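You operate a simulated robot arm through the tools that you are given. There is no shell and no other tool. Be economical: measure what you need, move in short steps, check, and stop when the job is done.

You are at the controls of a simulated two-armed robot. One attempt, no reset.

Task
Wipe the oil off the two-dot guide rail and lock it drawn fully out.
Fine: wipe first, with the teal cloth, and put it back. What is to be rubbed or washed off counts as gone when no trace of it is left.

It is judged by the outcome, as a careful person would: the job done as asked, and still so three seconds after it is handed in. It fails if anything else is knocked over, pushed out of place, dropped, spilled or broken. Flat cloth is picked up by pressing the open fingertips on it (5 to 10 N) and closing them slowly along it; thin cloth reads only 2 to 8 mm in the jaws.

Robot
Two 7-joint arms with fingered hands on one trunk, on a base that drives. Base frame: it is fixed to the floor where the robot stands at the start and does not move with it; the origin is under the middle of the robot, x ahead of it, y to its left, z up. Readings come in mm, degrees, newtons and seconds.
The left shoulder is at the start at [70, 145, 1212], the right one opposite. Places, roughly: corner strip channel knob [1800, 3200, 1000]; curve strip channel knob [1800, 2700, 1000]; hanging lane wall [1600, 1100, 1100]; hanging lane wall knob [1700, 1100, 1300]; lane plate knob [1600, 2800, 1000]; long wall carrier [1600, 1400, 1200]; long wall carrier knob [1600, 1400, 1400]; long wall pin [1600, 1400, 1400]; low post bracket [1800, 2300, 1200]; low post bracket knob [1900, 2200, 1100]; one-dot guide rail [1600, 100, 1000]; one-dot rail clamp knob [1800, 100, 1000]; orange cloth [1750, 1250, 1000]; post rail bracket [1800, -100, 1200]; post rail bracket knob [1900, -200, 1100]; purple cloth (9x7x3 cm) [3000, 5200, 900]. Payload 3.5 kg a hand.
The tool frame of a hand sits at the grasp point between the pads (the TCP): z along the fingers, y along the line on which they close. The tips reach 25 mm beyond it. The gripper opens to 88 mm. The gripper's body begins 29 mm behind the TCP. The gripper is a hand of 4 fingers: y runs from the thumb to the fingers, the wrist lies at [-13, -97, -162] in the tool frame, and closing takes about 1.5 s.
Orientation is that of the tool frame in the base frame, as a unit quaternion [x, y, z, w]. With the fingers straight down and the wrist toward the robot, the tool's x, y and z point along [0, 1, 0], [1, 0, 0] and [0, 0, -1] of the base frame.

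Tools
- The arms move only by the tool move_arm. It takes "left_series", "right_series" or both (then of equal length, played together; a hand with none holds still); each is text: rows parted by semicolons, each of 6 numbers parted by spaces: the shift along the tool's x, y, z in mm, then the turn, a rotation vector about the tool's x, y, z in degrees. In form: dx dy dz wx wy wz; .... A call has 1 to 8 rows; each row is the pose to reach, as a shift and turn from the pose commanded when the call began, along the tool's axes at that moment. "left_grip" and "right_grip" are, for a hand that has rows, the closure, from 0 (fully open) to 1 (shut), set as the call begins (left out, the last holds). Rows are played at 5 a second. More than 50 mm and 8.6 degrees between two rows, or a gripper value outside its range, and nothing of the call is played. Where a pose cannot be reached the arm comes as near as it can. A force on the tool above 50 N (or 10 N above the force at the start of the call, whichever is more), or a blocked arm, ends the call early, and 0.2 s more pass. Each finger travels about 45 mm/s and halts on what it meets, pressing with about 31 N; the grip force reading is that of the motor and also rises with nothing between the fingers. The clock runs only during rows and for 0.2 s after the last one: add rows that repeat a pose to give the fingers time. It gives the time, the measured TCP pose, the force on the tool (base axes), the opening and the grip force at its end, in the units of the frame above (readings bear some noise), with the torque about the TCP (base axes, N m) and any sound that the robot's microphone picked up.
- Cameras (640 x 400 px; columns grow to the right, rows downward): "scene" is now at [139.5, 13, 1527.4]; the picture's right is [0.15, -0.99, 0.00], its down [-0.58, -0.09, -0.81] and it looks along [0.80, 0.12, -0.59] (base axes); focal length 214 px, centre (320, 200). "left" rides on the left gripper at [-64, -83, -99] in its tool frame; the picture's right is [-0.62, -0.37, 0.69], its down [0.71, -0.63, 0.30] and it looks along [0.32, 0.68, 0.65] (tool axes); focal length 265 px, centre (320, 200). "right" rides on the right gripper at [64, -83, -98] in its tool frame; the picture's right is [-0.62, 0.37, -0.69], its down [-0.71, -0.63, 0.30] and it looks along [-0.32, 0.68, 0.65] (tool axes); focal length 265 px, centre (320, 200). There is no depth. A picture from a camera that has moved, and an enlarged one, comes with that camera's place and axes in the base frame and with its lens.
- get_image(camera): a new picture of that camera. It takes no simulated time.
- move_column(by): slides the trunk up (or, below 0, down) by that many mm; the arms and the scene camera ride with it, the base frame stays. It gives what a move gives, with no picture.
- base_move(legs): drives the robot by 1 to 6 legs, each [ahead, left, turn to the left] in mm, mm and degrees, along the robot's own axes; the way and the turn of a leg run together, so that a leg with both is an arc; at most 1500 mm and 180 degrees a leg. The arms and the cameras ride along, it lands a little off, and it stops where it bumps. It gives what a move gives.
- finger_targets(index, middle, ring, thumb_bend, thumb_turn, hand): sets how far each is bent, from 0 (flat) to 1 (curled in); at 0.3 the hand is open as for a grip, at 0.7 the pads meet at the TCP. One left out holds its place. A second passes; each finger stops where it meets its share of the squeeze, and holds until it gets a number again. A gripper value or a shape takes the hand back. It gives what a move gives, with no picture; readings hold the bend of each and the force on the fingers (four entries, about 0 where the hand has none), thumb and palm. thumb_turn goes from beside the hand (0) to across from the fingers (1), as for a grip.
- hand_shape(shape, hand): the hand has 4 fingers and takes this shape, open, in about a second: jaw (thumb against the fingers, like two jaws); tri (thumb and two fingers); tip (a fingertip pinch); poke (one finger out to press); point (the index stretched); flat (the hand flat); cup (the hand cupped); fist (a fist). The gripper value then closes the fingers along that shape, each until it touches; the sizes above hold for jaw. It gives what a move gives, with no picture.
- aim_head(pan, tilt): turns the head with the scene camera to pan (to the left, within 86 degrees either way) and tilt (down, from -29 to 69), counted from straight ahead of the robot. It gives what a move gives.
- enlarge(camera, box): a new picture of the part [left, top, right, bottom] of that camera's present view, enlarged. It takes no simulated time.
- close_job(): hands the job in; it is judged then, once.

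Work in short steps. Places have to be worked out from the pictures, the camera data and where the tool is seen: move nearer, look again, correct. Check each grasp and each placing, and mend what went wrong. You have 120 turns and 108 pictures in all, those below and enlarged ones among them. Open the grippers and draw the arms clear of the work before you hand the job in, unless the task says otherwise; then end with one line.

The tools are called after ">>>" as a command line: name --argument value ..., lists and objects as JSON in quotes. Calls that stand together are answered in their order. move_arm: Moves the arms, as the interface text tells. Its arguments: {"type":"object","properties":{"left_series":{"type":"string"},"left_grip":{"type":"number"},"right_series":{"type":"string"},"right_grip":{"type":"number"}},"required":[]} The other tools are called the same way: move_column (by) slides the trunk up or down; hand_shape (shape, hand) gives the hand a shape; finger_targets (index, middle, ring, thumb_bend, thumb_turn, hand) moves the fingers one by one; base_move (legs) drives the base; aim_head (pan, tilt) turns the head that bears the scene camera; get_image (camera) takes a picture; enlarge (camera, box) takes an enlarged picture of a part of a camera's view; close_job () hands the job in.

At the start:

```text
clock: 0.0
left_tool_pos: [343.1, 443.4, 1342.2]
left_tcp_rot: [0.707, 0.707, 0.001, -0.001]
left_ft_force: [-0.4, -0.3, -0.6]
left_torque: [0.02, -0.03, -0.01]
left_opening: 87.7
left_grip_force: 0.2
left_shape: jaw
left_bend: [0.3, 0.3, 0.3, 0.3, 0.98]
left_finger forces: [0.0, 0.0, 0.1, 0.0, 0.0, 0.0]
right_tool_pos: [480.8, 33.5, 1345.3]
right_tcp_rot: [0.707, 0.707, 0.0, 0.0]
right_ft_force: [-0.2, -0.4, -0.1]
right_torque: [-0.01, 0.01, 0.0]
right_opening: 87.4
right_grip_force: 0.1
right_shape: jaw
right_bend: [0.3, 0.3, 0.3, 0.3, 0.98]
right_finger forces: [0.0, 0.0, 0.1, 0.0, 0.1, 0.1]
trunk travel left (down, up): [-775.0, 65.0]
robot x, y, heading: [-2.8, 0.6, 0.1]
head pan, tilt: [8.3, 36.0]
```

scene: 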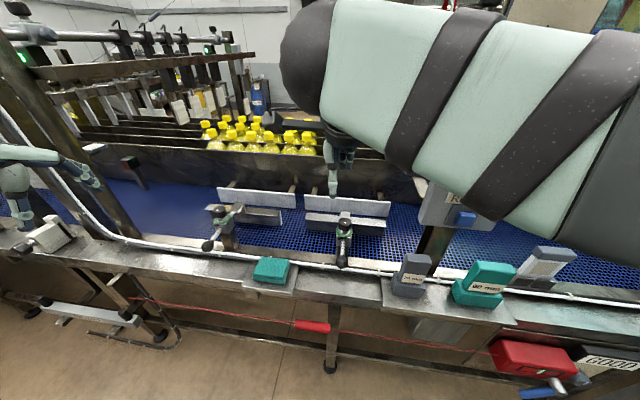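
right: 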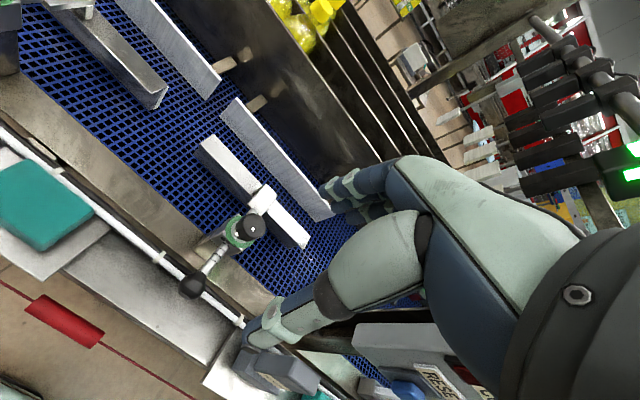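
left: 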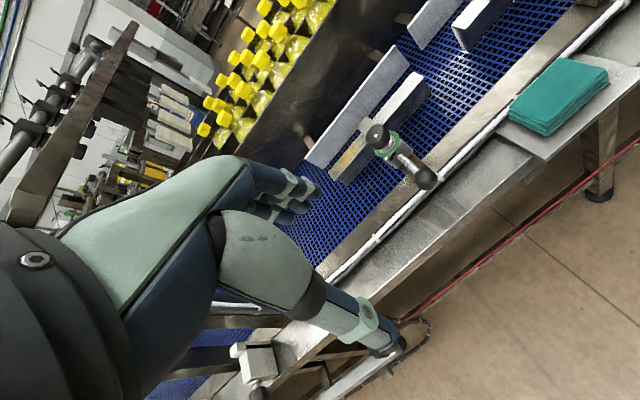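

The scene shows two guide rails on a conveyor and a teal cloth on a small shelf. I enlarge those parts to read dots and clamps.

>>> enlarge --camera "scene" --box '[190, 160, 420, 300]'

>>> enlarge --camera "left" --box '[290, 0, 620, 200]'

>>> enlarge --camera "right" --box '[0, 0, 340, 320]'

```text
2.78 times, centred on (305, 230) of scene
camera zoom: at [139.5, 13.0, 1527.4], right [0.15, -0.99, 0.0], down [-0.58, -0.09, -0.81], along [0.8, 0.12, -0.59], focal length 597 px, centre (362, 116)
```

zoom: 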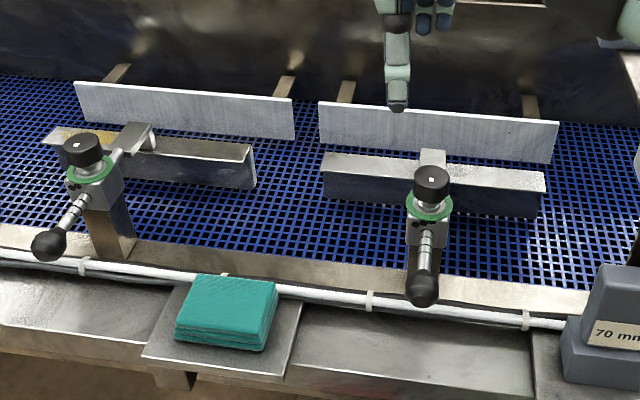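

```text
1.94 times, centred on (455, 100) of left
camera zoom: at [259.5, 378.8, 1443.0], right [-0.37, -0.62, -0.69], down [-0.63, 0.71, -0.3], along [0.68, 0.33, -0.65], focal length 515 px, centre (58, 394)
```

zoom: 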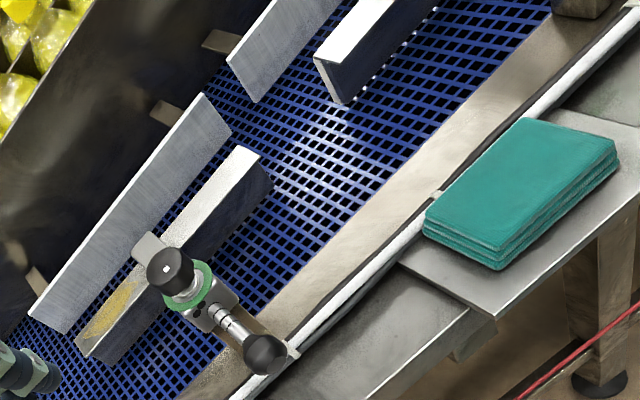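

```text
1.25 times, centred on (170, 160) of right
camera zoom: at [397.2, 98.5, 1443.9], right [0.37, -0.62, 0.69], down [-0.63, -0.71, -0.3], along [0.68, -0.32, -0.65], focal length 332 px, centre (508, 250)
```

zoom: 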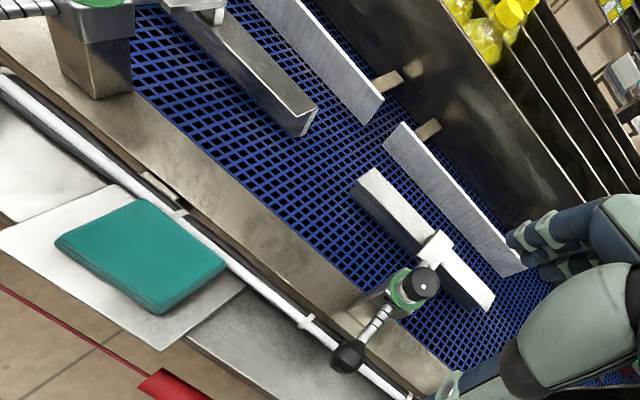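

Triangulating between scene and left views puts the cloth near [475,195,1030]. I now look around so as to identify every rail and dot mark.

>>> enlarge --camera "scene" --box '[200, 195, 260, 255]'

>>> enlarge --camera "scene" --box '[310, 205, 370, 270]'

>>> aim_head --pan 60 --tilt 30

>>> get_image --camera "scene"

```text
6.67 times, centred on (230, 225) of scene
camera zoom: at [139.5, 13.0, 1527.4], right [0.15, -0.99, 0.0], down [-0.58, -0.09, -0.81], along [0.8, 0.12, -0.59], focal length 1430 px, centre (920, 33)
```

zoom: 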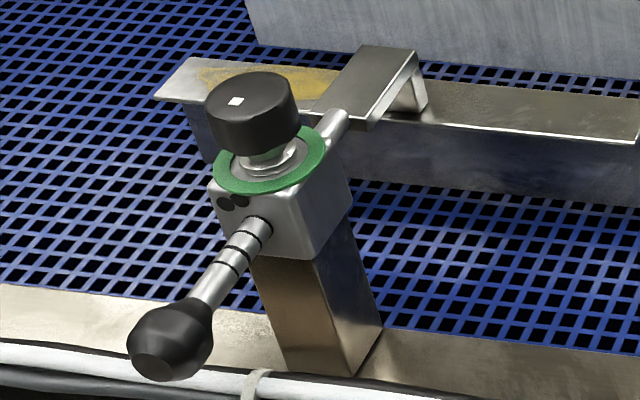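

```text
6.15 times, centred on (340, 238) of scene
camera zoom: at [139.5, 13.0, 1527.4], right [0.15, -0.99, 0.0], down [-0.58, -0.09, -0.81], along [0.8, 0.12, -0.59], focal length 1320 px, centre (197, -31)
```

zoom: 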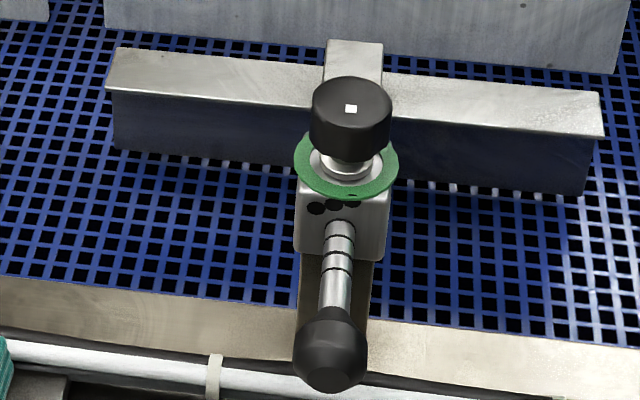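

```text
clock: 1.2
left_tool_pos: [342.7, 443.2, 1344.2]
left_tcp_rot: [0.707, 0.708, -0.001, -0.001]
left_ft_force: [-0.3, 0.1, -0.1]
left_torque: [0.03, -0.04, 0.0]
left_opening: 87.7
left_grip_force: 0.0
left_shape: jaw
left_bend: [0.3, 0.3, 0.3, 0.3, 0.98]
left_finger forces: [0.0, 0.0, 0.0, 0.0, 0.0, 0.0]
right_tool_pos: [480.9, 35.0, 1345.0]
right_tcp_rot: [0.707, 0.707, -0.001, 0.0]
right_ft_force: [-0.4, 0.4, 0.5]
right_torque: [0.03, 0.01, -0.03]
right_opening: 87.5
right_grip_force: 0.0
right_shape: jaw
right_bend: [0.3, 0.3, 0.3, 0.3, 0.98]
right_finger forces: [0.0, 0.0, 0.0, 0.0, 0.0, 0.0]
trunk travel left (down, up): [-775.0, 65.0]
robot x, y, heading: [-0.8, 1.1, -0.0]
head pan, tilt: [60.0, 30.0]
```

```text
99 pictures are left
camera scene: at [98.2, 78.6, 1536.7], right [0.87, -0.5, 0.0], down [-0.25, -0.43, -0.87], along [0.43, 0.75, -0.5], focal length 214 px, centre (320, 200)
```

scene: 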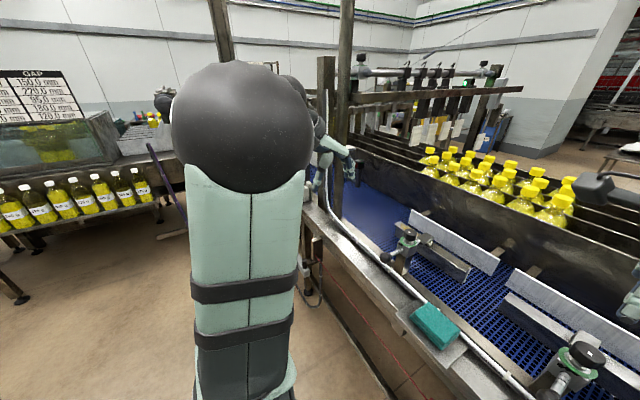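

The left rail carries two dots, and has yellow oil on its left end (about [685,468,1058]); its clamp knob is at about [596,390,1115], its ball handle at [500,389,1066]. I move the right arm aside and bring the left one above the cloth.

>>> move_arm --right_series "-45 0 0 0 0 0;-90 0 0 0 0 0;-135 0 0 0 0 0;-180 0 0 0 0 0;-225 0 0 0 0 0;-260 0 0 0 0 0"

>>> move_arm --left_series "-35 18 20 0 0 0;-70 36 40 0 0 0;-105 54 60 0 0 0;-140 72 80 0 0 0;-175 90 100 0 0 0;-210 110 120 0 0 0;-247 131 140 0 0 0"

>>> aim_head --pan 25 --tilt 42

>>> get_image --camera "scene"

>>> get_image --camera "left"

```text
clock: 2.3
left_tool_pos: [340.6, 452.0, 1341.0]
left_tcp_rot: [0.706, 0.709, -0.001, 0.001]
left_ft_force: [0.6, 0.7, -0.1]
left_torque: [-0.02, 0.04, 0.0]
left_opening: 87.8
left_grip_force: 0.1
left_shape: jaw
left_bend: [0.3, 0.3, 0.3, 0.3, 0.98]
left_finger forces: [0.0, 0.0, 0.0, 0.0, 0.1, 0.0]
right_tool_pos: [478.0, -133.0, 1346.8]
right_tcp_rot: [0.684, 0.729, -0.003, 0.002]
right_ft_force: [-3.3, 15.4, -0.3]
right_torque: [-0.4, -0.05, 0.61]
right_opening: 87.4
right_grip_force: 0.1
right_shape: jaw
right_bend: [0.3, 0.3, 0.3, 0.3, 0.98]
right_finger forces: [0.1, 0.0, 15.6, 0.0, 0.1, 0.0]
trunk travel left (down, up): [-775.0, 65.0]
robot x, y, heading: [1.6, -0.0, 0.3]
head pan, tilt: [60.0, 30.0]
stopped in row 5 (right hand): the force on the tool passed its limit (the readings are from after the stop); the commanded pose is now the measured one
```

```text
clock: 3.9
left_tool_pos: [479.9, 211.7, 1199.2]
left_tcp_rot: [0.702, 0.712, -0.006, 0.007]
left_ft_force: [-0.1, 1.1, 0.1]
left_torque: [0.02, 0.0, -0.02]
left_opening: 87.4
left_grip_force: 0.1
left_shape: jaw
left_bend: [0.3, 0.3, 0.3, 0.3, 0.98]
left_finger forces: [0.0, 0.1, 0.0, 0.0, 0.1, 0.1]
left hand out of reach, approached as far as the arm can: row 5, 6, 7
right_tool_pos: [477.8, -133.3, 1347.5]
right_tcp_rot: [0.686, 0.728, -0.002, 0.003]
right_ft_force: [-2.9, 21.3, -2.4]
right_torque: [-0.55, 0.05, 0.9]
right_opening: 87.8
right_grip_force: 0.1
right_shape: jaw
right_bend: [0.3, 0.3, 0.31, 0.3, 0.98]
right_finger forces: [0.0, 0.0, 22.1, 0.0, 0.1, 0.1]
trunk travel left (down, up): [-775.0, 65.0]
robot x, y, heading: [-3.0, -2.2, 0.3]
head pan, tilt: [60.0, 30.0]
```

```text
clock: 4.9
left_tool_pos: [479.1, 209.5, 1199.2]
left_tcp_rot: [0.706, 0.709, -0.006, 0.007]
left_ft_force: [0.1, 0.3, 0.3]
left_torque: [-0.01, -0.03, 0.0]
left_opening: 87.8
left_grip_force: 0.0
left_shape: jaw
left_bend: [0.3, 0.3, 0.3, 0.3, 0.98]
left_finger forces: [0.0, 0.0, 0.0, 0.0, 0.0, 0.0]
right_tool_pos: [478.6, -133.7, 1347.1]
right_tcp_rot: [0.687, 0.727, -0.002, 0.003]
right_ft_force: [-2.8, 20.5, -0.9]
right_torque: [-0.5, -0.02, 0.78]
right_opening: 87.7
right_grip_force: 0.0
right_shape: jaw
right_bend: [0.3, 0.3, 0.31, 0.3, 0.98]
right_finger forces: [0.0, 0.0, 20.5, 0.0, 0.1, 0.0]
trunk travel left (down, up): [-775.0, 65.0]
robot x, y, heading: [0.1, 0.8, 0.1]
head pan, tilt: [25.0, 42.0]
```

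```text
98 pictures are left
camera scene: at [127.5, 45.2, 1518.3], right [0.43, -0.9, 0.01], down [-0.6, -0.29, -0.74], along [0.67, 0.31, -0.67], focal length 214 px, centre (320, 200)
```

scene: 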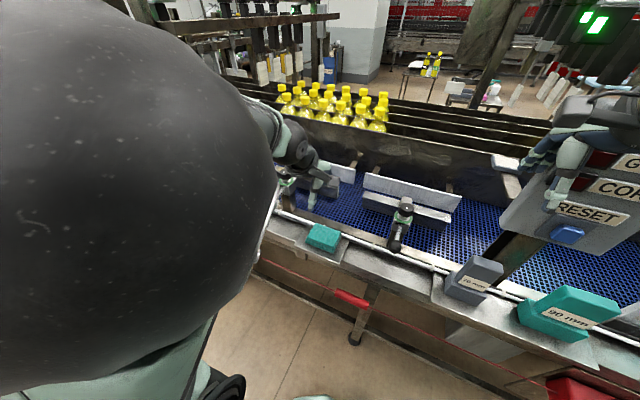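

```text
97 pictures are left
camera left: at [395.0, 146.6, 1300.6], right [-0.36, -0.63, -0.68], down [-0.63, 0.71, -0.32], along [0.68, 0.31, -0.66], focal length 265 px, centre (320, 200)
```

left: 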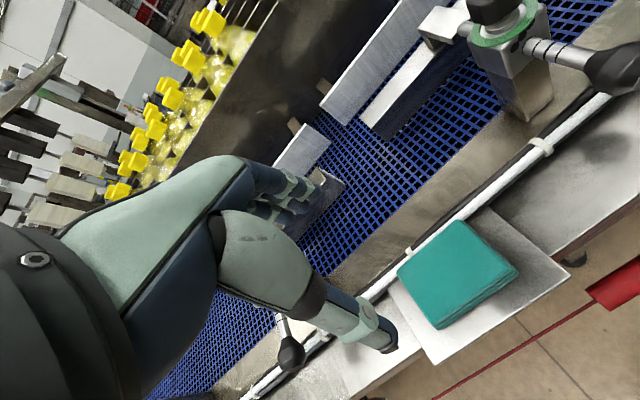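

The right hand's finger touched the control post and now presses 20 N on it; I back it off and draw it toward the robot.

>>> move_arm --right_series "20 0 0 0 0 0;45 0 0 0 0 0;45 -45 0 0 0 0;45 -90 0 0 0 0;45 -130 0 0 0 0"

>>> get_image --camera "right"

>>> get_image --camera "scene"

```text
clock: 6.1
left_tool_pos: [479.1, 203.9, 1199.8]
left_tcp_rot: [0.705, 0.71, -0.004, 0.004]
left_ft_force: [-0.1, 0.4, -1.1]
left_torque: [-0.01, -0.02, 0.01]
left_opening: 87.5
left_grip_force: 0.1
left_shape: jaw
left_bend: [0.3, 0.3, 0.3, 0.3, 0.98]
left_finger forces: [0.0, 0.0, 0.0, 0.0, 0.0, 0.0]
right_tool_pos: [346.3, -105.3, 1345.7]
right_tcp_rot: [0.689, 0.725, 0.0, 0.0]
right_ft_force: [-0.6, 0.4, -0.2]
right_torque: [-0.03, -0.01, -0.01]
right_opening: 87.8
right_grip_force: 0.0
right_shape: jaw
right_bend: [0.3, 0.3, 0.3, 0.3, 0.98]
right_finger forces: [0.0, 0.0, 0.0, 0.0, 0.0, 0.0]
trunk travel left (down, up): [-775.0, 65.0]
robot x, y, heading: [0.9, 0.2, 0.1]
head pan, tilt: [25.0, 42.0]
```

```text
96 pictures are left
camera right: at [259.5, -45.3, 1444.6], right [0.4, -0.6, 0.69], down [-0.59, -0.75, -0.3], along [0.7, -0.29, -0.65], focal length 265 px, centre (320, 200)
```

right: 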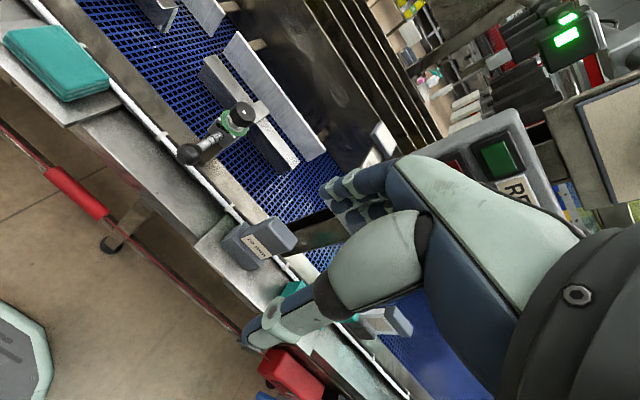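

```text
95 pictures are left
camera scene: at [127.6, 36.9, 1518.5], right [0.43, -0.9, 0.0], down [-0.6, -0.29, -0.74], along [0.67, 0.32, -0.67], focal length 214 px, centre (320, 200)
```

scene: 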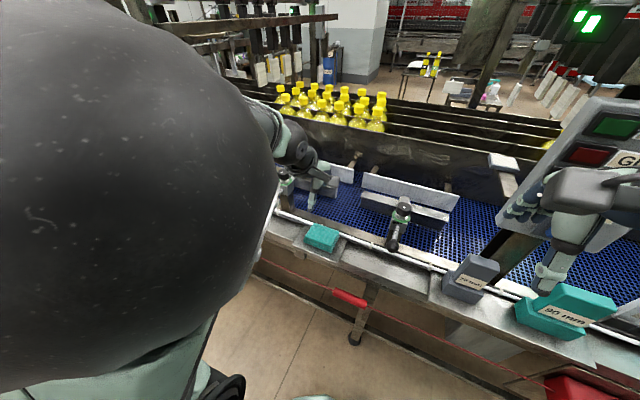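

The right arm is clear. From the left camera the cloth spans about x 449–511, y 157–233, top near z 1030. I lower the left hand centred over it to about z 1090 and look.

>>> move_arm --left_series "-6 1 40 0 0 0;-9 1 75 0 0 0;-9 1 108 0 0 0;-9 1 108 0 0 0" --left_grip 0

>>> get_image --camera "left"

>>> enlarge --camera "scene" --box '[250, 140, 410, 260]'

```text
clock: 7.1
left_tool_pos: [481.0, 193.6, 1090.9]
left_tcp_rot: [0.706, 0.708, 0.0, -0.002]
left_ft_force: [0.1, 0.9, -0.6]
left_torque: [0.0, 0.02, -0.01]
left_opening: 87.9
left_grip_force: 0.1
left_shape: jaw
left_bend: [0.3, 0.3, 0.3, 0.3, 0.98]
left_finger forces: [0.0, 0.1, 0.0, 0.0, 0.0, 0.0]
right_tool_pos: [346.3, -106.2, 1345.8]
right_tcp_rot: [0.688, 0.725, 0.0, 0.0]
right_ft_force: [-0.6, -0.4, -0.1]
right_torque: [0.02, -0.02, 0.0]
right_opening: 87.7
right_grip_force: 0.0
right_shape: jaw
right_bend: [0.3, 0.3, 0.3, 0.3, 0.98]
right_finger forces: [0.1, 0.0, 0.0, 0.0, 0.1, 0.1]
trunk travel left (down, up): [-775.0, 65.0]
robot x, y, heading: [-3.7, 1.0, 0.0]
head pan, tilt: [25.0, 42.0]
```

```text
94 pictures are left
camera left: at [397.1, 128.0, 1191.1], right [-0.37, -0.62, -0.69], down [-0.63, 0.71, -0.3], along [0.68, 0.33, -0.65], focal length 265 px, centre (320, 200)
```

left: 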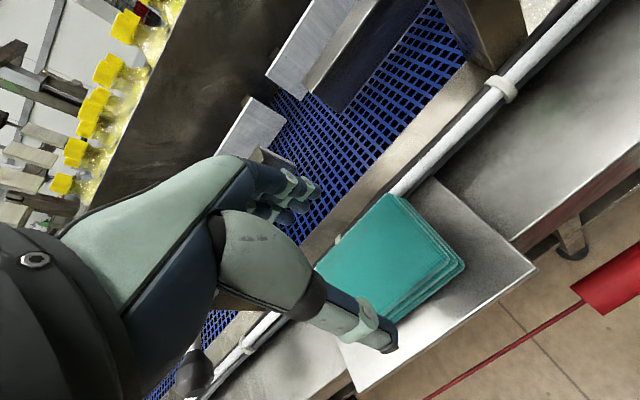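

```text
3.33 times, centred on (330, 200) of scene
camera zoom: at [128.2, 35.7, 1518.5], right [0.43, -0.9, 0.0], down [-0.61, -0.28, -0.74], along [0.67, 0.32, -0.67], focal length 715 px, centre (287, 200)
```

zoom: 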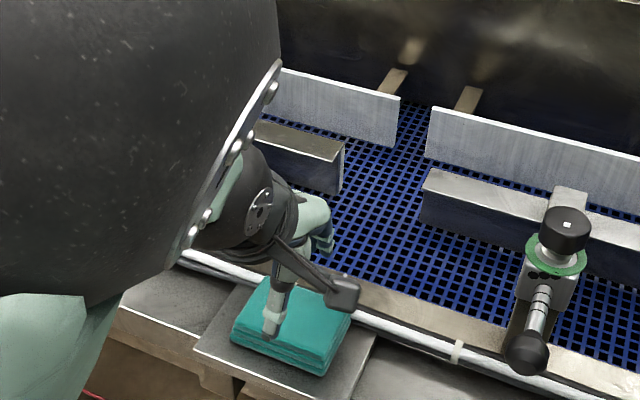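

The hand is centred on the cloth (x 446–511, y 153–243), thumb off its near edge. I lower to TCP z ≈ 1038, so the tips straddle it, then look at the forces.

>>> move_arm --left_series "3 -2 25 0 0 0;4 -2 40 0 0 0;4 -2 52 0 0 0;4 -2 52 0 0 0"

>>> get_image --camera "left"

```text
clock: 8.1
left_tool_pos: [480.0, 197.8, 1039.9]
left_tcp_rot: [0.706, 0.709, 0.0, 0.0]
left_ft_force: [-0.5, 0.3, 0.4]
left_torque: [0.0, -0.02, 0.03]
left_opening: 88.0
left_grip_force: 0.0
left_shape: jaw
left_bend: [0.3, 0.3, 0.3, 0.3, 0.98]
left_finger forces: [0.0, 0.0, 0.0, 0.1, 0.1, 0.1]
right_tool_pos: [347.6, -105.6, 1345.8]
right_tcp_rot: [0.688, 0.726, -0.001, 0.0]
right_ft_force: [0.6, 0.1, -0.2]
right_torque: [0.02, -0.01, -0.04]
right_opening: 87.9
right_grip_force: 0.0
right_shape: jaw
right_bend: [0.3, 0.3, 0.3, 0.3, 0.98]
right_finger forces: [0.1, 0.1, 0.0, 0.0, 0.0, 0.0]
trunk travel left (down, up): [-775.0, 65.0]
robot x, y, heading: [-0.1, -1.2, 0.3]
head pan, tilt: [25.0, 42.0]
```

```text
92 pictures are left
camera left: at [395.9, 132.4, 1139.8], right [-0.37, -0.62, -0.69], down [-0.63, 0.71, -0.3], along [0.68, 0.33, -0.65], focal length 265 px, centre (320, 200)
```

left: 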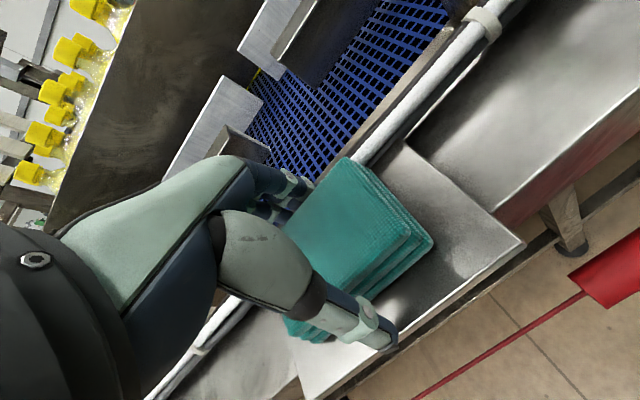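

Thumb and fingers straddle the cloth without contact. I close the jaw.

>>> move_arm --left_series "0 0 0 0 0 0;0 0 0 0 0 0;0 0 0 0 0 0;0 0 0 0 0 0;0 0 0 0 0 0;0 0 0 0 0 0;0 0 0 0 0 0;0 0 0 0 0 0" --left_grip 1

>>> get_image --camera "left"

```text
clock: 9.9
left_tool_pos: [478.2, 198.4, 1040.7]
left_tcp_rot: [0.706, 0.708, 0.001, -0.001]
left_ft_force: [0.1, -0.5, -0.7]
left_torque: [0.01, 0.02, 0.0]
left_opening: 58.6
left_grip_force: 31.2
left_shape: jaw
left_bend: [0.28, 0.39, 0.36, 0.58, 0.99]
left_finger forces: [16.1, 8.7, 3.8, 0.0, 28.8, 0.0]
right_tool_pos: [346.2, -105.3, 1346.0]
right_tcp_rot: [0.688, 0.726, -0.001, 0.0]
right_ft_force: [0.9, 0.0, -0.2]
right_torque: [0.01, 0.03, 0.02]
right_opening: 87.6
right_grip_force: 0.0
right_shape: jaw
right_bend: [0.3, 0.3, 0.3, 0.3, 0.98]
right_finger forces: [0.0, 0.1, 0.1, 0.1, 0.0, 0.0]
trunk travel left (down, up): [-775.0, 65.0]
robot x, y, heading: [5.8, 3.1, 0.1]
head pan, tilt: [25.0, 42.0]
```

```text
91 pictures are left
camera left: at [395.8, 132.2, 1140.1], right [-0.37, -0.62, -0.69], down [-0.63, 0.71, -0.3], along [0.68, 0.33, -0.65], focal length 265 px, centre (320, 200)
```

left: 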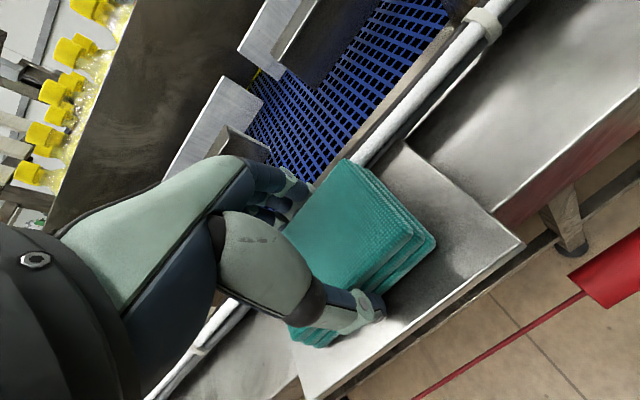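

The cloth is gripped (58.6 mm, 31 N). I lift straight up 120 mm and check.

>>> move_arm --left_series "0 0 15 0 0 0;0 0 -20 0 0 0;0 0 -55 0 0 0;0 0 -90 0 0 0;0 0 -120 0 0 0;0 0 -150 0 0 0"

>>> get_image --camera "left"

>>> get_image --camera "right"

```text
clock: 11.3
left_tool_pos: [479.8, 194.1, 1192.4]
left_tcp_rot: [0.706, 0.708, -0.002, 0.004]
left_ft_force: [-1.0, -0.6, -0.6]
left_torque: [0.02, -0.01, -0.01]
left_opening: 57.3
left_grip_force: 30.7
left_shape: jaw
left_bend: [0.28, 0.39, 0.36, 0.59, 0.98]
left_finger forces: [16.7, 9.0, 3.9, 0.1, 29.5, 0.0]
right_tool_pos: [347.1, -107.4, 1344.7]
right_tcp_rot: [0.688, 0.726, 0.001, -0.001]
right_ft_force: [0.0, 0.2, 0.0]
right_torque: [0.0, 0.0, -0.02]
right_opening: 87.6
right_grip_force: 0.2
right_shape: jaw
right_bend: [0.3, 0.3, 0.3, 0.3, 0.98]
right_finger forces: [0.0, 0.0, 0.0, 0.0, 0.0, 0.0]
trunk travel left (down, up): [-775.0, 65.0]
robot x, y, heading: [3.5, 2.2, 0.3]
head pan, tilt: [25.0, 42.0]
```

```text
90 pictures are left
camera left: at [394.6, 129.5, 1292.2], right [-0.37, -0.62, -0.69], down [-0.63, 0.71, -0.31], along [0.69, 0.32, -0.65], focal length 265 px, centre (320, 200)
```

left: 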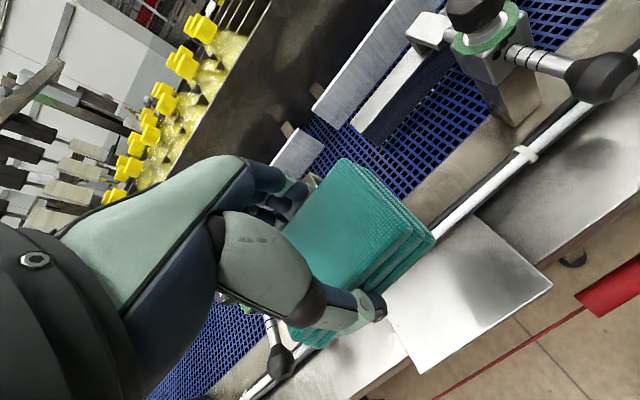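

```text
89 pictures are left
camera right: at [260.2, -48.9, 1444.5], right [0.4, -0.6, 0.69], down [-0.59, -0.75, -0.31], along [0.7, -0.29, -0.66], focal length 265 px, centre (320, 200)
```

right: 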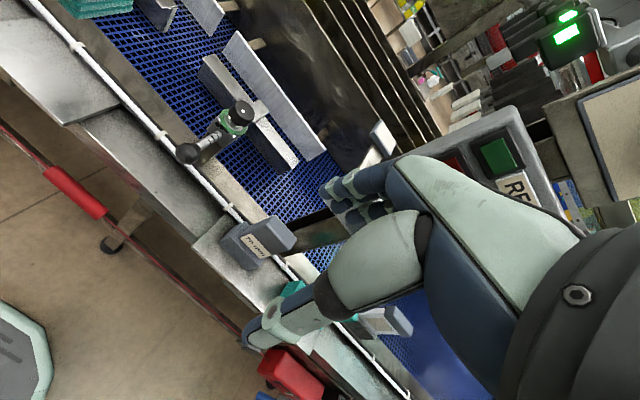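

The cloth is held squarely. The oil lies about 830 mm from the axis, so I drive the base 200 mm to the left (hands are above everything) and look again.

>>> base_move --legs '[[0, 200, 0]]'

>>> get_image --camera "scene"

>>> get_image --camera "left"

```text
clock: 12.9
left_tool_pos: [479.2, 392.8, 1189.7]
left_tcp_rot: [0.706, 0.708, -0.002, 0.0]
left_ft_force: [0.1, -0.1, -1.3]
left_torque: [0.01, -0.03, -0.01]
left_opening: 57.3
left_grip_force: 30.8
left_shape: jaw
left_bend: [0.28, 0.39, 0.36, 0.59, 0.98]
left_finger forces: [16.6, 8.8, 3.9, 0.0, 29.5, 0.0]
right_tool_pos: [346.5, 89.2, 1345.4]
right_tcp_rot: [0.689, 0.725, 0.001, -0.002]
right_ft_force: [0.2, -0.6, 0.0]
right_torque: [-0.01, -0.01, 0.03]
right_opening: 87.9
right_grip_force: 0.0
right_shape: jaw
right_bend: [0.3, 0.3, 0.3, 0.3, 0.98]
right_finger forces: [0.0, 0.0, 0.1, 0.0, 0.0, 0.0]
trunk travel left (down, up): [-775.0, 65.0]
robot x, y, heading: [-0.9, 200.7, 0.3]
head pan, tilt: [25.0, 42.0]
```

```text
88 pictures are left
camera scene: at [128.2, 230.5, 1518.5], right [0.42, -0.91, 0.0], down [-0.61, -0.28, -0.74], along [0.67, 0.32, -0.67], focal length 214 px, centre (320, 200)
```

scene: 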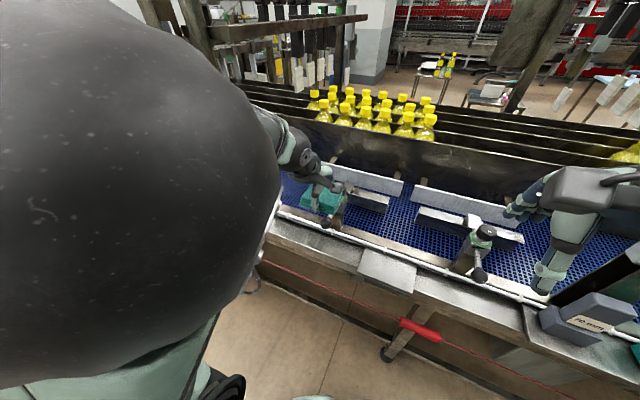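

```text
87 pictures are left
camera left: at [395.8, 328.1, 1289.9], right [-0.37, -0.62, -0.69], down [-0.63, 0.71, -0.31], along [0.68, 0.32, -0.66], focal length 265 px, centre (320, 200)
```

left: 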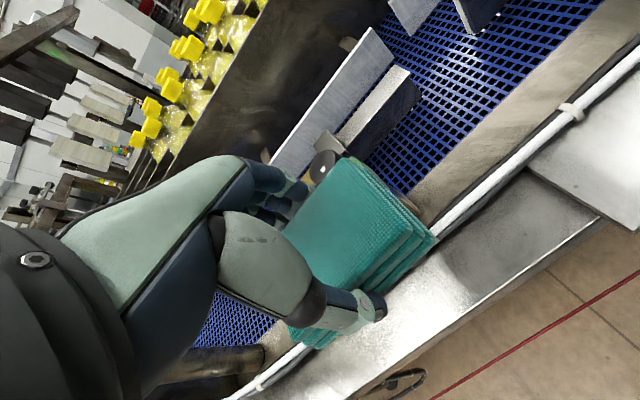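

I turn the right hand about 56° left so its camera looks at the two-dot rail's oily end.

>>> move_arm --right_series "0 0 0 0 0 -8;0 0 0 0 0 -16;0 0 0 0 0 -24;0 0 0 0 0 -32;0 0 0 0 0 -40;0 0 0 0 0 -48;0 0 0 0 0 -56"

>>> get_image --camera "right"

```text
clock: 14.5
left_tool_pos: [479.4, 394.8, 1188.5]
left_tcp_rot: [0.706, 0.709, -0.004, 0.003]
left_ft_force: [-1.4, 0.4, -0.1]
left_torque: [0.01, -0.02, 0.02]
left_opening: 57.2
left_grip_force: 30.8
left_shape: jaw
left_bend: [0.28, 0.39, 0.36, 0.59, 0.98]
left_finger forces: [16.8, 8.9, 3.9, 0.0, 29.4, 0.1]
right_tool_pos: [347.0, 91.9, 1345.4]
right_tcp_rot: [0.267, 0.964, 0.0, -0.001]
right_ft_force: [-0.2, 0.0, 0.4]
right_torque: [-0.04, -0.01, -0.01]
right_opening: 87.5
right_grip_force: 0.0
right_shape: jaw
right_bend: [0.3, 0.3, 0.3, 0.3, 0.98]
right_finger forces: [0.0, 0.0, 0.0, 0.1, 0.1, 0.0]
trunk travel left (down, up): [-775.0, 65.0]
robot x, y, heading: [-0.7, 200.3, 0.3]
head pan, tilt: [25.0, 42.0]
```

```text
86 pictures are left
camera right: at [248.9, 53.6, 1444.3], right [0.72, 0.0, 0.69], down [0.29, -0.91, -0.3], along [0.63, 0.42, -0.65], focal length 265 px, centre (320, 200)
```

right: 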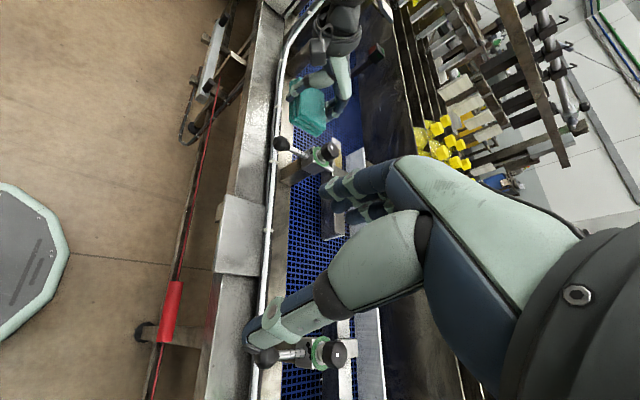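

The view works; I enlarge around the held cloth and the clamp.

>>> enlarge --camera "right" --box '[250, 50, 410, 250]'

```text
2.00 times, centred on (330, 150) of right
camera zoom: at [248.9, 53.6, 1444.3], right [0.72, 0.0, 0.69], down [0.29, -0.91, -0.3], along [0.63, 0.42, -0.65], focal length 531 px, centre (300, 300)
```

zoom: 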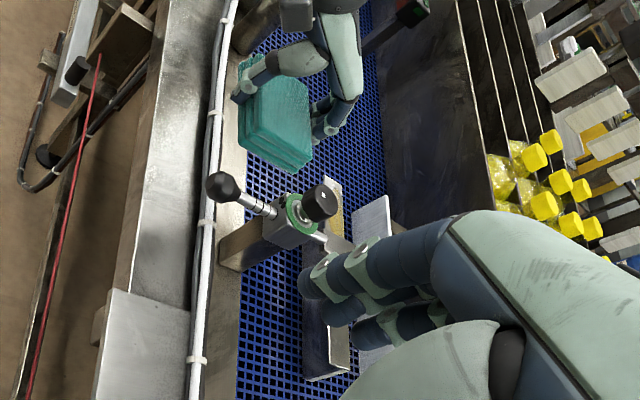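

Oil sits at about [686,450,1058] by this view too. I carry the cloth at this height to above it, [685,462].

>>> move_arm --left_series "30 0 0 0 0 0;68 20 0 0 0 0;68 65 0 0 0 0;68 110 0 0 0 0;68 155 0 0 0 0;68 205 0 0 0 0;68 205 20 0 0 0"

>>> enlarge --camera "right" --box '[250, 50, 410, 250]'

>>> get_image --camera "left"

>>> get_image --camera "scene"

```text
clock: 16.1
left_tool_pos: [683.5, 464.1, 1167.9]
left_tcp_rot: [0.705, 0.709, -0.005, 0.001]
left_ft_force: [0.0, 0.5, -0.4]
left_torque: [-0.01, 0.0, -0.02]
left_opening: 57.8
left_grip_force: 31.1
left_shape: jaw
left_bend: [0.28, 0.39, 0.36, 0.59, 0.98]
left_finger forces: [16.7, 9.0, 3.9, 0.1, 29.4, 0.0]
right_tool_pos: [346.5, 93.0, 1344.7]
right_tcp_rot: [0.269, 0.963, 0.0, -0.001]
right_ft_force: [-0.5, 0.7, 0.4]
right_torque: [0.04, 0.0, 0.01]
right_opening: 87.7
right_grip_force: 0.0
right_shape: jaw
right_bend: [0.3, 0.3, 0.3, 0.3, 0.98]
right_finger forces: [0.0, 0.0, 0.1, 0.0, 0.0, 0.0]
trunk travel left (down, up): [-775.0, 65.0]
robot x, y, heading: [0.5, 201.4, -0.0]
head pan, tilt: [25.0, 42.0]
```

```text
2.00 times, centred on (330, 150) of right
camera zoom: at [248.0, 53.9, 1444.5], right [0.72, -0.01, 0.69], down [0.29, -0.91, -0.31], along [0.63, 0.42, -0.65], focal length 531 px, centre (300, 300)
```

zoom: 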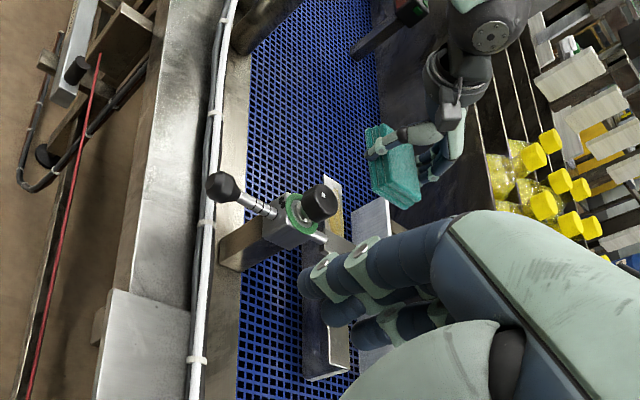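

```text
83 pictures are left
camera left: at [601.0, 399.9, 1268.6], right [-0.37, -0.63, -0.69], down [-0.63, 0.71, -0.31], along [0.68, 0.32, -0.66], focal length 265 px, centre (320, 200)
```

left: 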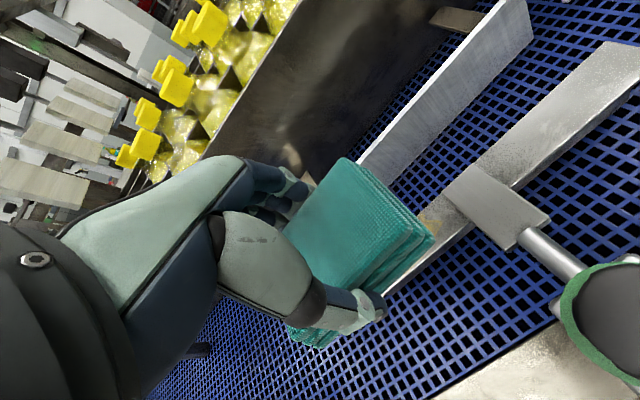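

```text
82 pictures are left
camera scene: at [127.7, 234.2, 1518.5], right [0.42, -0.91, 0.0], down [-0.61, -0.28, -0.74], along [0.67, 0.32, -0.67], focal length 214 px, centre (320, 200)
```

scene: 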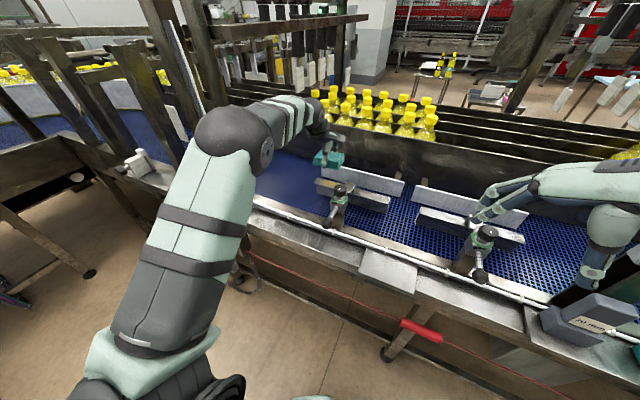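

The left camera shows rail x≈681–712, its bracket edge at y≈410 and oil from y≈415 on. I shift 10 mm forward and go down in part, watching force.

>>> move_arm --left_series "3 10 30 0 0 0;3 10 60 0 0 0;3 10 75 0 0 0;3 10 75 0 0 0"

>>> get_image --camera "left"

>>> enlarge --camera "right" --box '[310, 80, 390, 180]'

```text
clock: 17.1
left_tool_pos: [694.8, 467.9, 1092.5]
left_tcp_rot: [0.706, 0.709, -0.003, 0.002]
left_ft_force: [-0.3, -0.8, -1.0]
left_torque: [-0.02, -0.06, -0.01]
left_opening: 57.3
left_grip_force: 31.3
left_shape: jaw
left_bend: [0.28, 0.39, 0.36, 0.59, 0.98]
left_finger forces: [16.8, 8.8, 3.8, 0.0, 29.4, 0.0]
right_tool_pos: [346.8, 92.9, 1345.4]
right_tcp_rot: [0.269, 0.963, 0.0, 0.0]
right_ft_force: [-0.8, 0.2, 0.6]
right_torque: [0.01, -0.01, -0.01]
right_opening: 88.0
right_grip_force: 0.1
right_shape: jaw
right_bend: [0.3, 0.3, 0.3, 0.3, 0.98]
right_finger forces: [0.0, 0.1, 0.1, 0.1, 0.1, 0.0]
trunk travel left (down, up): [-775.0, 65.0]
robot x, y, heading: [-1.3, 199.2, 0.0]
head pan, tilt: [25.0, 42.0]
```

```text
81 pictures are left
camera left: at [611.2, 403.3, 1192.7], right [-0.37, -0.63, -0.69], down [-0.63, 0.71, -0.31], along [0.68, 0.32, -0.66], focal length 265 px, centre (320, 200)
```

left: 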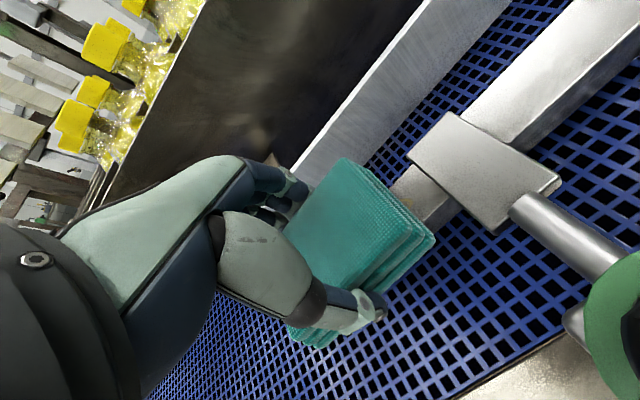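

```text
4.00 times, centred on (350, 130) of right
camera zoom: at [249.2, 54.3, 1444.4], right [0.72, -0.01, 0.69], down [0.28, -0.91, -0.31], along [0.63, 0.42, -0.65], focal length 1062 px, centre (200, 480)
```

zoom: 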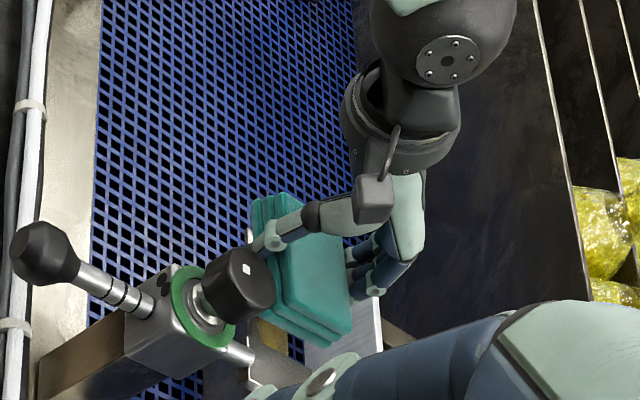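

No contact yet at TCP z 1092. I step down gently until the cloth presses the rail.

>>> move_arm --left_series "0 0 6 0 0 0;0 0 12 0 0 0;0 0 18 0 0 0;0 0 18 0 0 0"

```text
clock: 18.1
left_tool_pos: [693.9, 466.4, 1075.3]
left_tcp_rot: [0.706, 0.708, -0.003, 0.002]
left_ft_force: [-0.1, -0.3, -0.7]
left_torque: [0.01, 0.02, 0.0]
left_opening: 57.5
left_grip_force: 31.2
left_shape: jaw
left_bend: [0.28, 0.39, 0.36, 0.59, 0.98]
left_finger forces: [16.8, 8.8, 3.9, 0.0, 29.4, 0.0]
right_tool_pos: [345.9, 92.4, 1345.5]
right_tcp_rot: [0.269, 0.963, 0.0, -0.001]
right_ft_force: [-0.3, -0.6, -0.8]
right_torque: [0.05, -0.03, -0.01]
right_opening: 87.9
right_grip_force: 0.0
right_shape: jaw
right_bend: [0.3, 0.3, 0.3, 0.3, 0.98]
right_finger forces: [0.0, 0.0, 0.1, 0.0, 0.0, 0.0]
trunk travel left (down, up): [-775.0, 65.0]
robot x, y, heading: [-0.3, 200.0, -0.1]
head pan, tilt: [25.0, 42.0]
```

>>> move_arm --left_series "0 0 4 0 0 0;0 0 8 0 0 0;0 0 12 0 0 0;0 0 12 0 0 0"

>>> get_image --camera "left"

```text
clock: 19.1
left_tool_pos: [694.5, 466.6, 1064.2]
left_tcp_rot: [0.705, 0.709, -0.004, 0.001]
left_ft_force: [0.8, -0.3, 0.0]
left_torque: [0.04, -0.02, 0.02]
left_opening: 57.5
left_grip_force: 30.8
left_shape: jaw
left_bend: [0.28, 0.39, 0.36, 0.59, 0.98]
left_finger forces: [16.8, 8.7, 3.9, 0.0, 29.3, 0.0]
right_tool_pos: [346.9, 92.5, 1344.7]
right_tcp_rot: [0.269, 0.963, 0.0, 0.0]
right_ft_force: [-0.2, 0.2, -0.2]
right_torque: [-0.02, -0.02, -0.04]
right_opening: 87.5
right_grip_force: 0.1
right_shape: jaw
right_bend: [0.3, 0.3, 0.3, 0.3, 0.98]
right_finger forces: [0.0, 0.0, 0.0, 0.1, 0.0, 0.0]
trunk travel left (down, up): [-775.0, 65.0]
robot x, y, heading: [1.2, 195.3, 0.1]
head pan, tilt: [25.0, 42.0]
```

```text
79 pictures are left
camera left: at [610.5, 402.6, 1163.8], right [-0.37, -0.63, -0.69], down [-0.63, 0.71, -0.31], along [0.68, 0.32, -0.66], focal length 265 px, centre (320, 200)
```

left: 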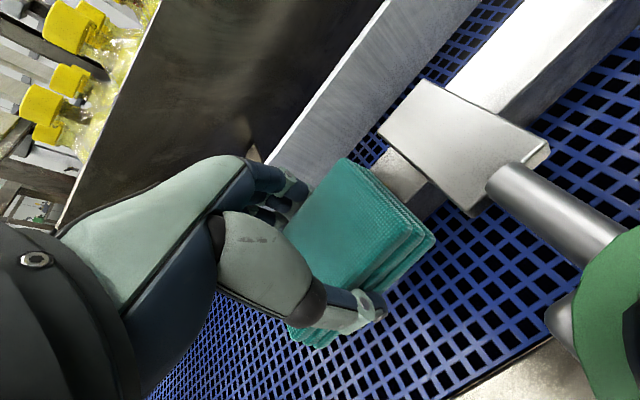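

Still no contact at 1064; continuing down in small steps.

>>> move_arm --left_series "3 0 4 0 0 0;3 0 8 0 0 0;3 0 11 0 0 0;3 0 14 0 0 0;3 0 14 0 0 0"

>>> enlarge --camera "right" --box '[310, 80, 390, 180]'

```text
clock: 20.3
left_tool_pos: [692.4, 469.0, 1058.0]
left_tcp_rot: [0.705, 0.709, 0.003, 0.007]
left_ft_force: [6.1, 3.5, 29.8]
left_torque: [0.15, -0.2, 0.05]
left_opening: 56.9
left_grip_force: 31.1
left_shape: jaw
left_bend: [0.28, 0.39, 0.36, 0.6, 0.99]
left_finger forces: [18.6, 10.7, 4.9, 0.1, 28.2, 0.0]
right_tool_pos: [341.3, 91.6, 1346.0]
right_tcp_rot: [0.268, 0.963, 0.002, 0.002]
right_ft_force: [-0.2, 0.1, -0.8]
right_torque: [0.01, 0.01, -0.01]
right_opening: 87.5
right_grip_force: 0.1
right_shape: jaw
right_bend: [0.3, 0.3, 0.3, 0.3, 0.98]
right_finger forces: [0.1, 0.0, 0.0, 0.0, 0.0, 0.1]
trunk travel left (down, up): [-775.0, 65.0]
robot x, y, heading: [5.0, 201.5, 0.5]
head pan, tilt: [25.0, 42.0]
```

```text
4.00 times, centred on (350, 130) of right
camera zoom: at [243.5, 52.3, 1445.5], right [0.72, -0.01, 0.69], down [0.29, -0.91, -0.31], along [0.63, 0.42, -0.65], focal length 1062 px, centre (200, 480)
```

zoom: 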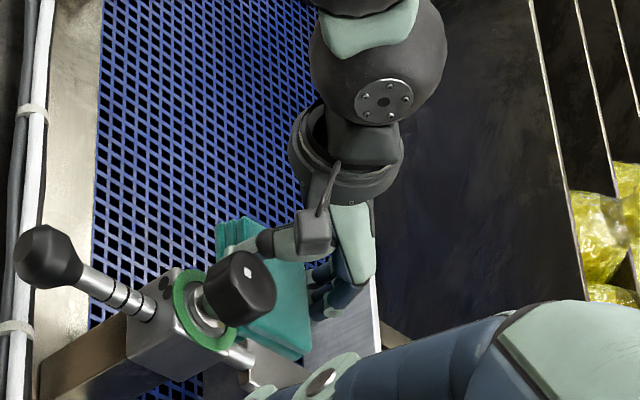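

Contact with ~30 N. I ease off 4 mm and rub back and forth along the rail.

>>> move_arm --left_series "0 0 -4 0 0 0;-10 3 -4 0 0 0;10 6 -4 0 0 0;25 3 -4 0 0 0;5 -3 -4 0 0 0;-11 -6 -4 0 0 0;10 -3 -4 0 0 0;25 3 -4 0 0 0"

>>> move_arm --left_series "-15 0 0 0 0 0;-36 4 0 0 0 0;-15 6 0 0 0 0;0 2 0 0 0 0;-18 -4 0 0 0 0;-36 -6 0 0 0 0;-18 0 0 0 0 0;-18 0 -30 0 0 0"

```text
clock: 22.1
left_tool_pos: [693.9, 491.2, 1058.1]
left_tcp_rot: [0.707, 0.708, -0.001, 0.003]
left_ft_force: [0.0, -5.7, 20.3]
left_torque: [-0.13, 0.04, 0.04]
left_opening: 56.9
left_grip_force: 31.6
left_shape: jaw
left_bend: [0.28, 0.39, 0.38, 0.6, 0.95]
left_finger forces: [17.2, 8.7, 3.9, 0.1, 31.3, 0.0]
right_tool_pos: [341.7, 89.3, 1346.5]
right_tcp_rot: [0.269, 0.963, 0.002, 0.001]
right_ft_force: [-0.9, -0.4, 0.2]
right_torque: [0.01, -0.01, 0.01]
right_opening: 87.9
right_grip_force: 0.1
right_shape: jaw
right_bend: [0.3, 0.3, 0.3, 0.3, 0.98]
right_finger forces: [0.1, 0.0, 0.1, 0.0, 0.0, 0.0]
trunk travel left (down, up): [-775.0, 65.0]
robot x, y, heading: [-2.8, 197.8, 0.0]
head pan, tilt: [25.0, 42.0]
```

```text
clock: 23.9
left_tool_pos: [697.0, 478.6, 1079.5]
left_tcp_rot: [0.706, 0.708, -0.006, -0.001]
left_ft_force: [0.8, -0.7, -0.2]
left_torque: [-0.02, 0.01, -0.02]
left_opening: 57.2
left_grip_force: 30.9
left_shape: jaw
left_bend: [0.28, 0.39, 0.37, 0.59, 0.97]
left_finger forces: [18.0, 8.8, 4.1, 0.1, 30.9, 0.0]
right_tool_pos: [348.8, 93.4, 1346.3]
right_tcp_rot: [0.269, 0.963, -0.001, -0.001]
right_ft_force: [0.1, -0.3, -0.5]
right_torque: [-0.01, -0.01, 0.01]
right_opening: 87.8
right_grip_force: 0.1
right_shape: jaw
right_bend: [0.3, 0.3, 0.3, 0.3, 0.98]
right_finger forces: [0.0, 0.0, 0.1, 0.0, 0.0, 0.0]
trunk travel left (down, up): [-775.0, 65.0]
robot x, y, heading: [-3.1, 198.7, 0.0]
head pan, tilt: [25.0, 42.0]
```

I lift and swing the hand to the left to inspect the rail top.

>>> move_arm --left_series "0 0 -40 0 0 0;20 -20 -75 0 0 0;40 -50 -80 0 0 0;40 -90 -80 0 0 0;40 -130 -80 0 0 0"

>>> get_image --camera "left"

>>> enlarge --camera "right" --box '[310, 80, 390, 180]'

>>> enlarge --camera "scene" --box '[290, 150, 410, 240]'

```text
clock: 25.1
left_tool_pos: [564.2, 516.5, 1164.3]
left_tcp_rot: [0.706, 0.708, -0.003, 0.003]
left_ft_force: [0.2, -0.3, 0.0]
left_torque: [-0.02, -0.02, 0.01]
left_opening: 57.4
left_grip_force: 31.3
left_shape: jaw
left_bend: [0.28, 0.39, 0.37, 0.59, 0.97]
left_finger forces: [17.6, 8.9, 4.1, 0.1, 30.6, 0.1]
right_tool_pos: [344.5, 93.0, 1346.0]
right_tcp_rot: [0.269, 0.963, 0.0, 0.0]
right_ft_force: [-0.2, -0.3, 0.6]
right_torque: [0.01, 0.02, -0.02]
right_opening: 87.8
right_grip_force: 0.0
right_shape: jaw
right_bend: [0.3, 0.3, 0.3, 0.3, 0.98]
right_finger forces: [0.0, 0.0, 0.0, 0.0, 0.0, 0.1]
trunk travel left (down, up): [-775.0, 65.0]
robot x, y, heading: [-1.8, 198.2, 0.0]
head pan, tilt: [25.0, 42.0]
```

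```text
77 pictures are left
camera left: at [480.3, 452.6, 1264.2], right [-0.37, -0.63, -0.69], down [-0.63, 0.71, -0.31], along [0.68, 0.32, -0.66], focal length 265 px, centre (320, 200)
```

left: 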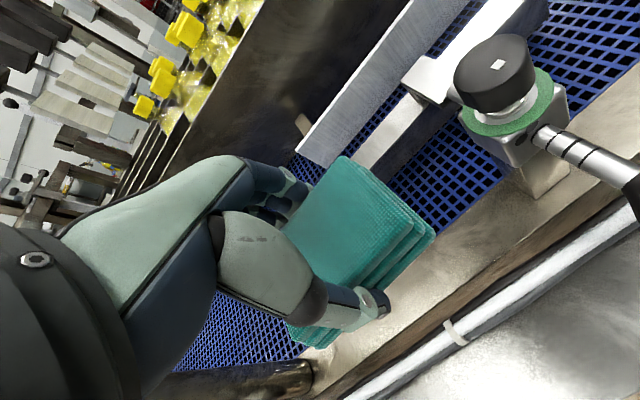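

```text
4.00 times, centred on (350, 130) of right
camera zoom: at [245.7, 53.8, 1445.0], right [0.72, -0.01, 0.69], down [0.29, -0.91, -0.3], along [0.63, 0.42, -0.65], focal length 1062 px, centre (200, 480)
```

zoom: 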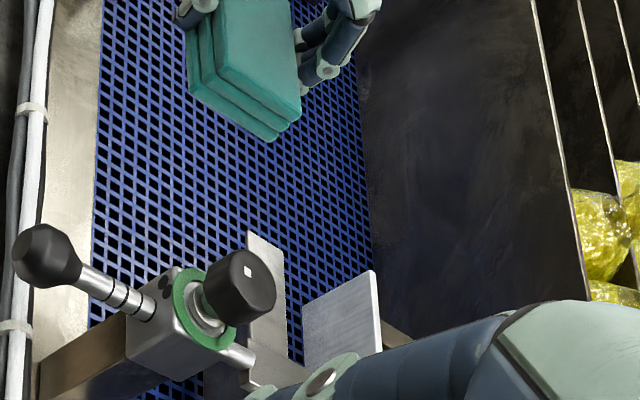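

```text
4.44 times, centred on (350, 195) of scene
camera zoom: at [125.3, 234.2, 1518.7], right [0.42, -0.91, 0.0], down [-0.6, -0.28, -0.74], along [0.67, 0.32, -0.67], focal length 953 px, centre (187, 222)
```

zoom: 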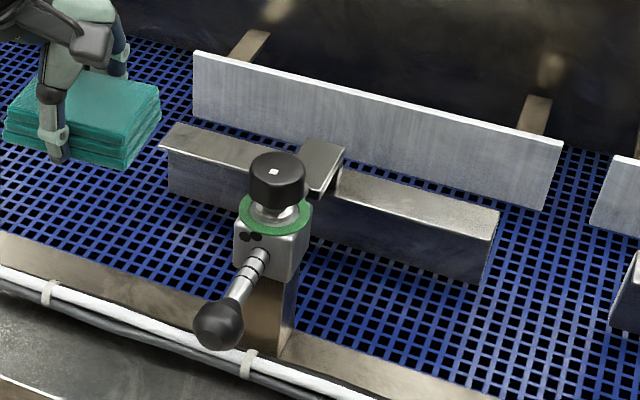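

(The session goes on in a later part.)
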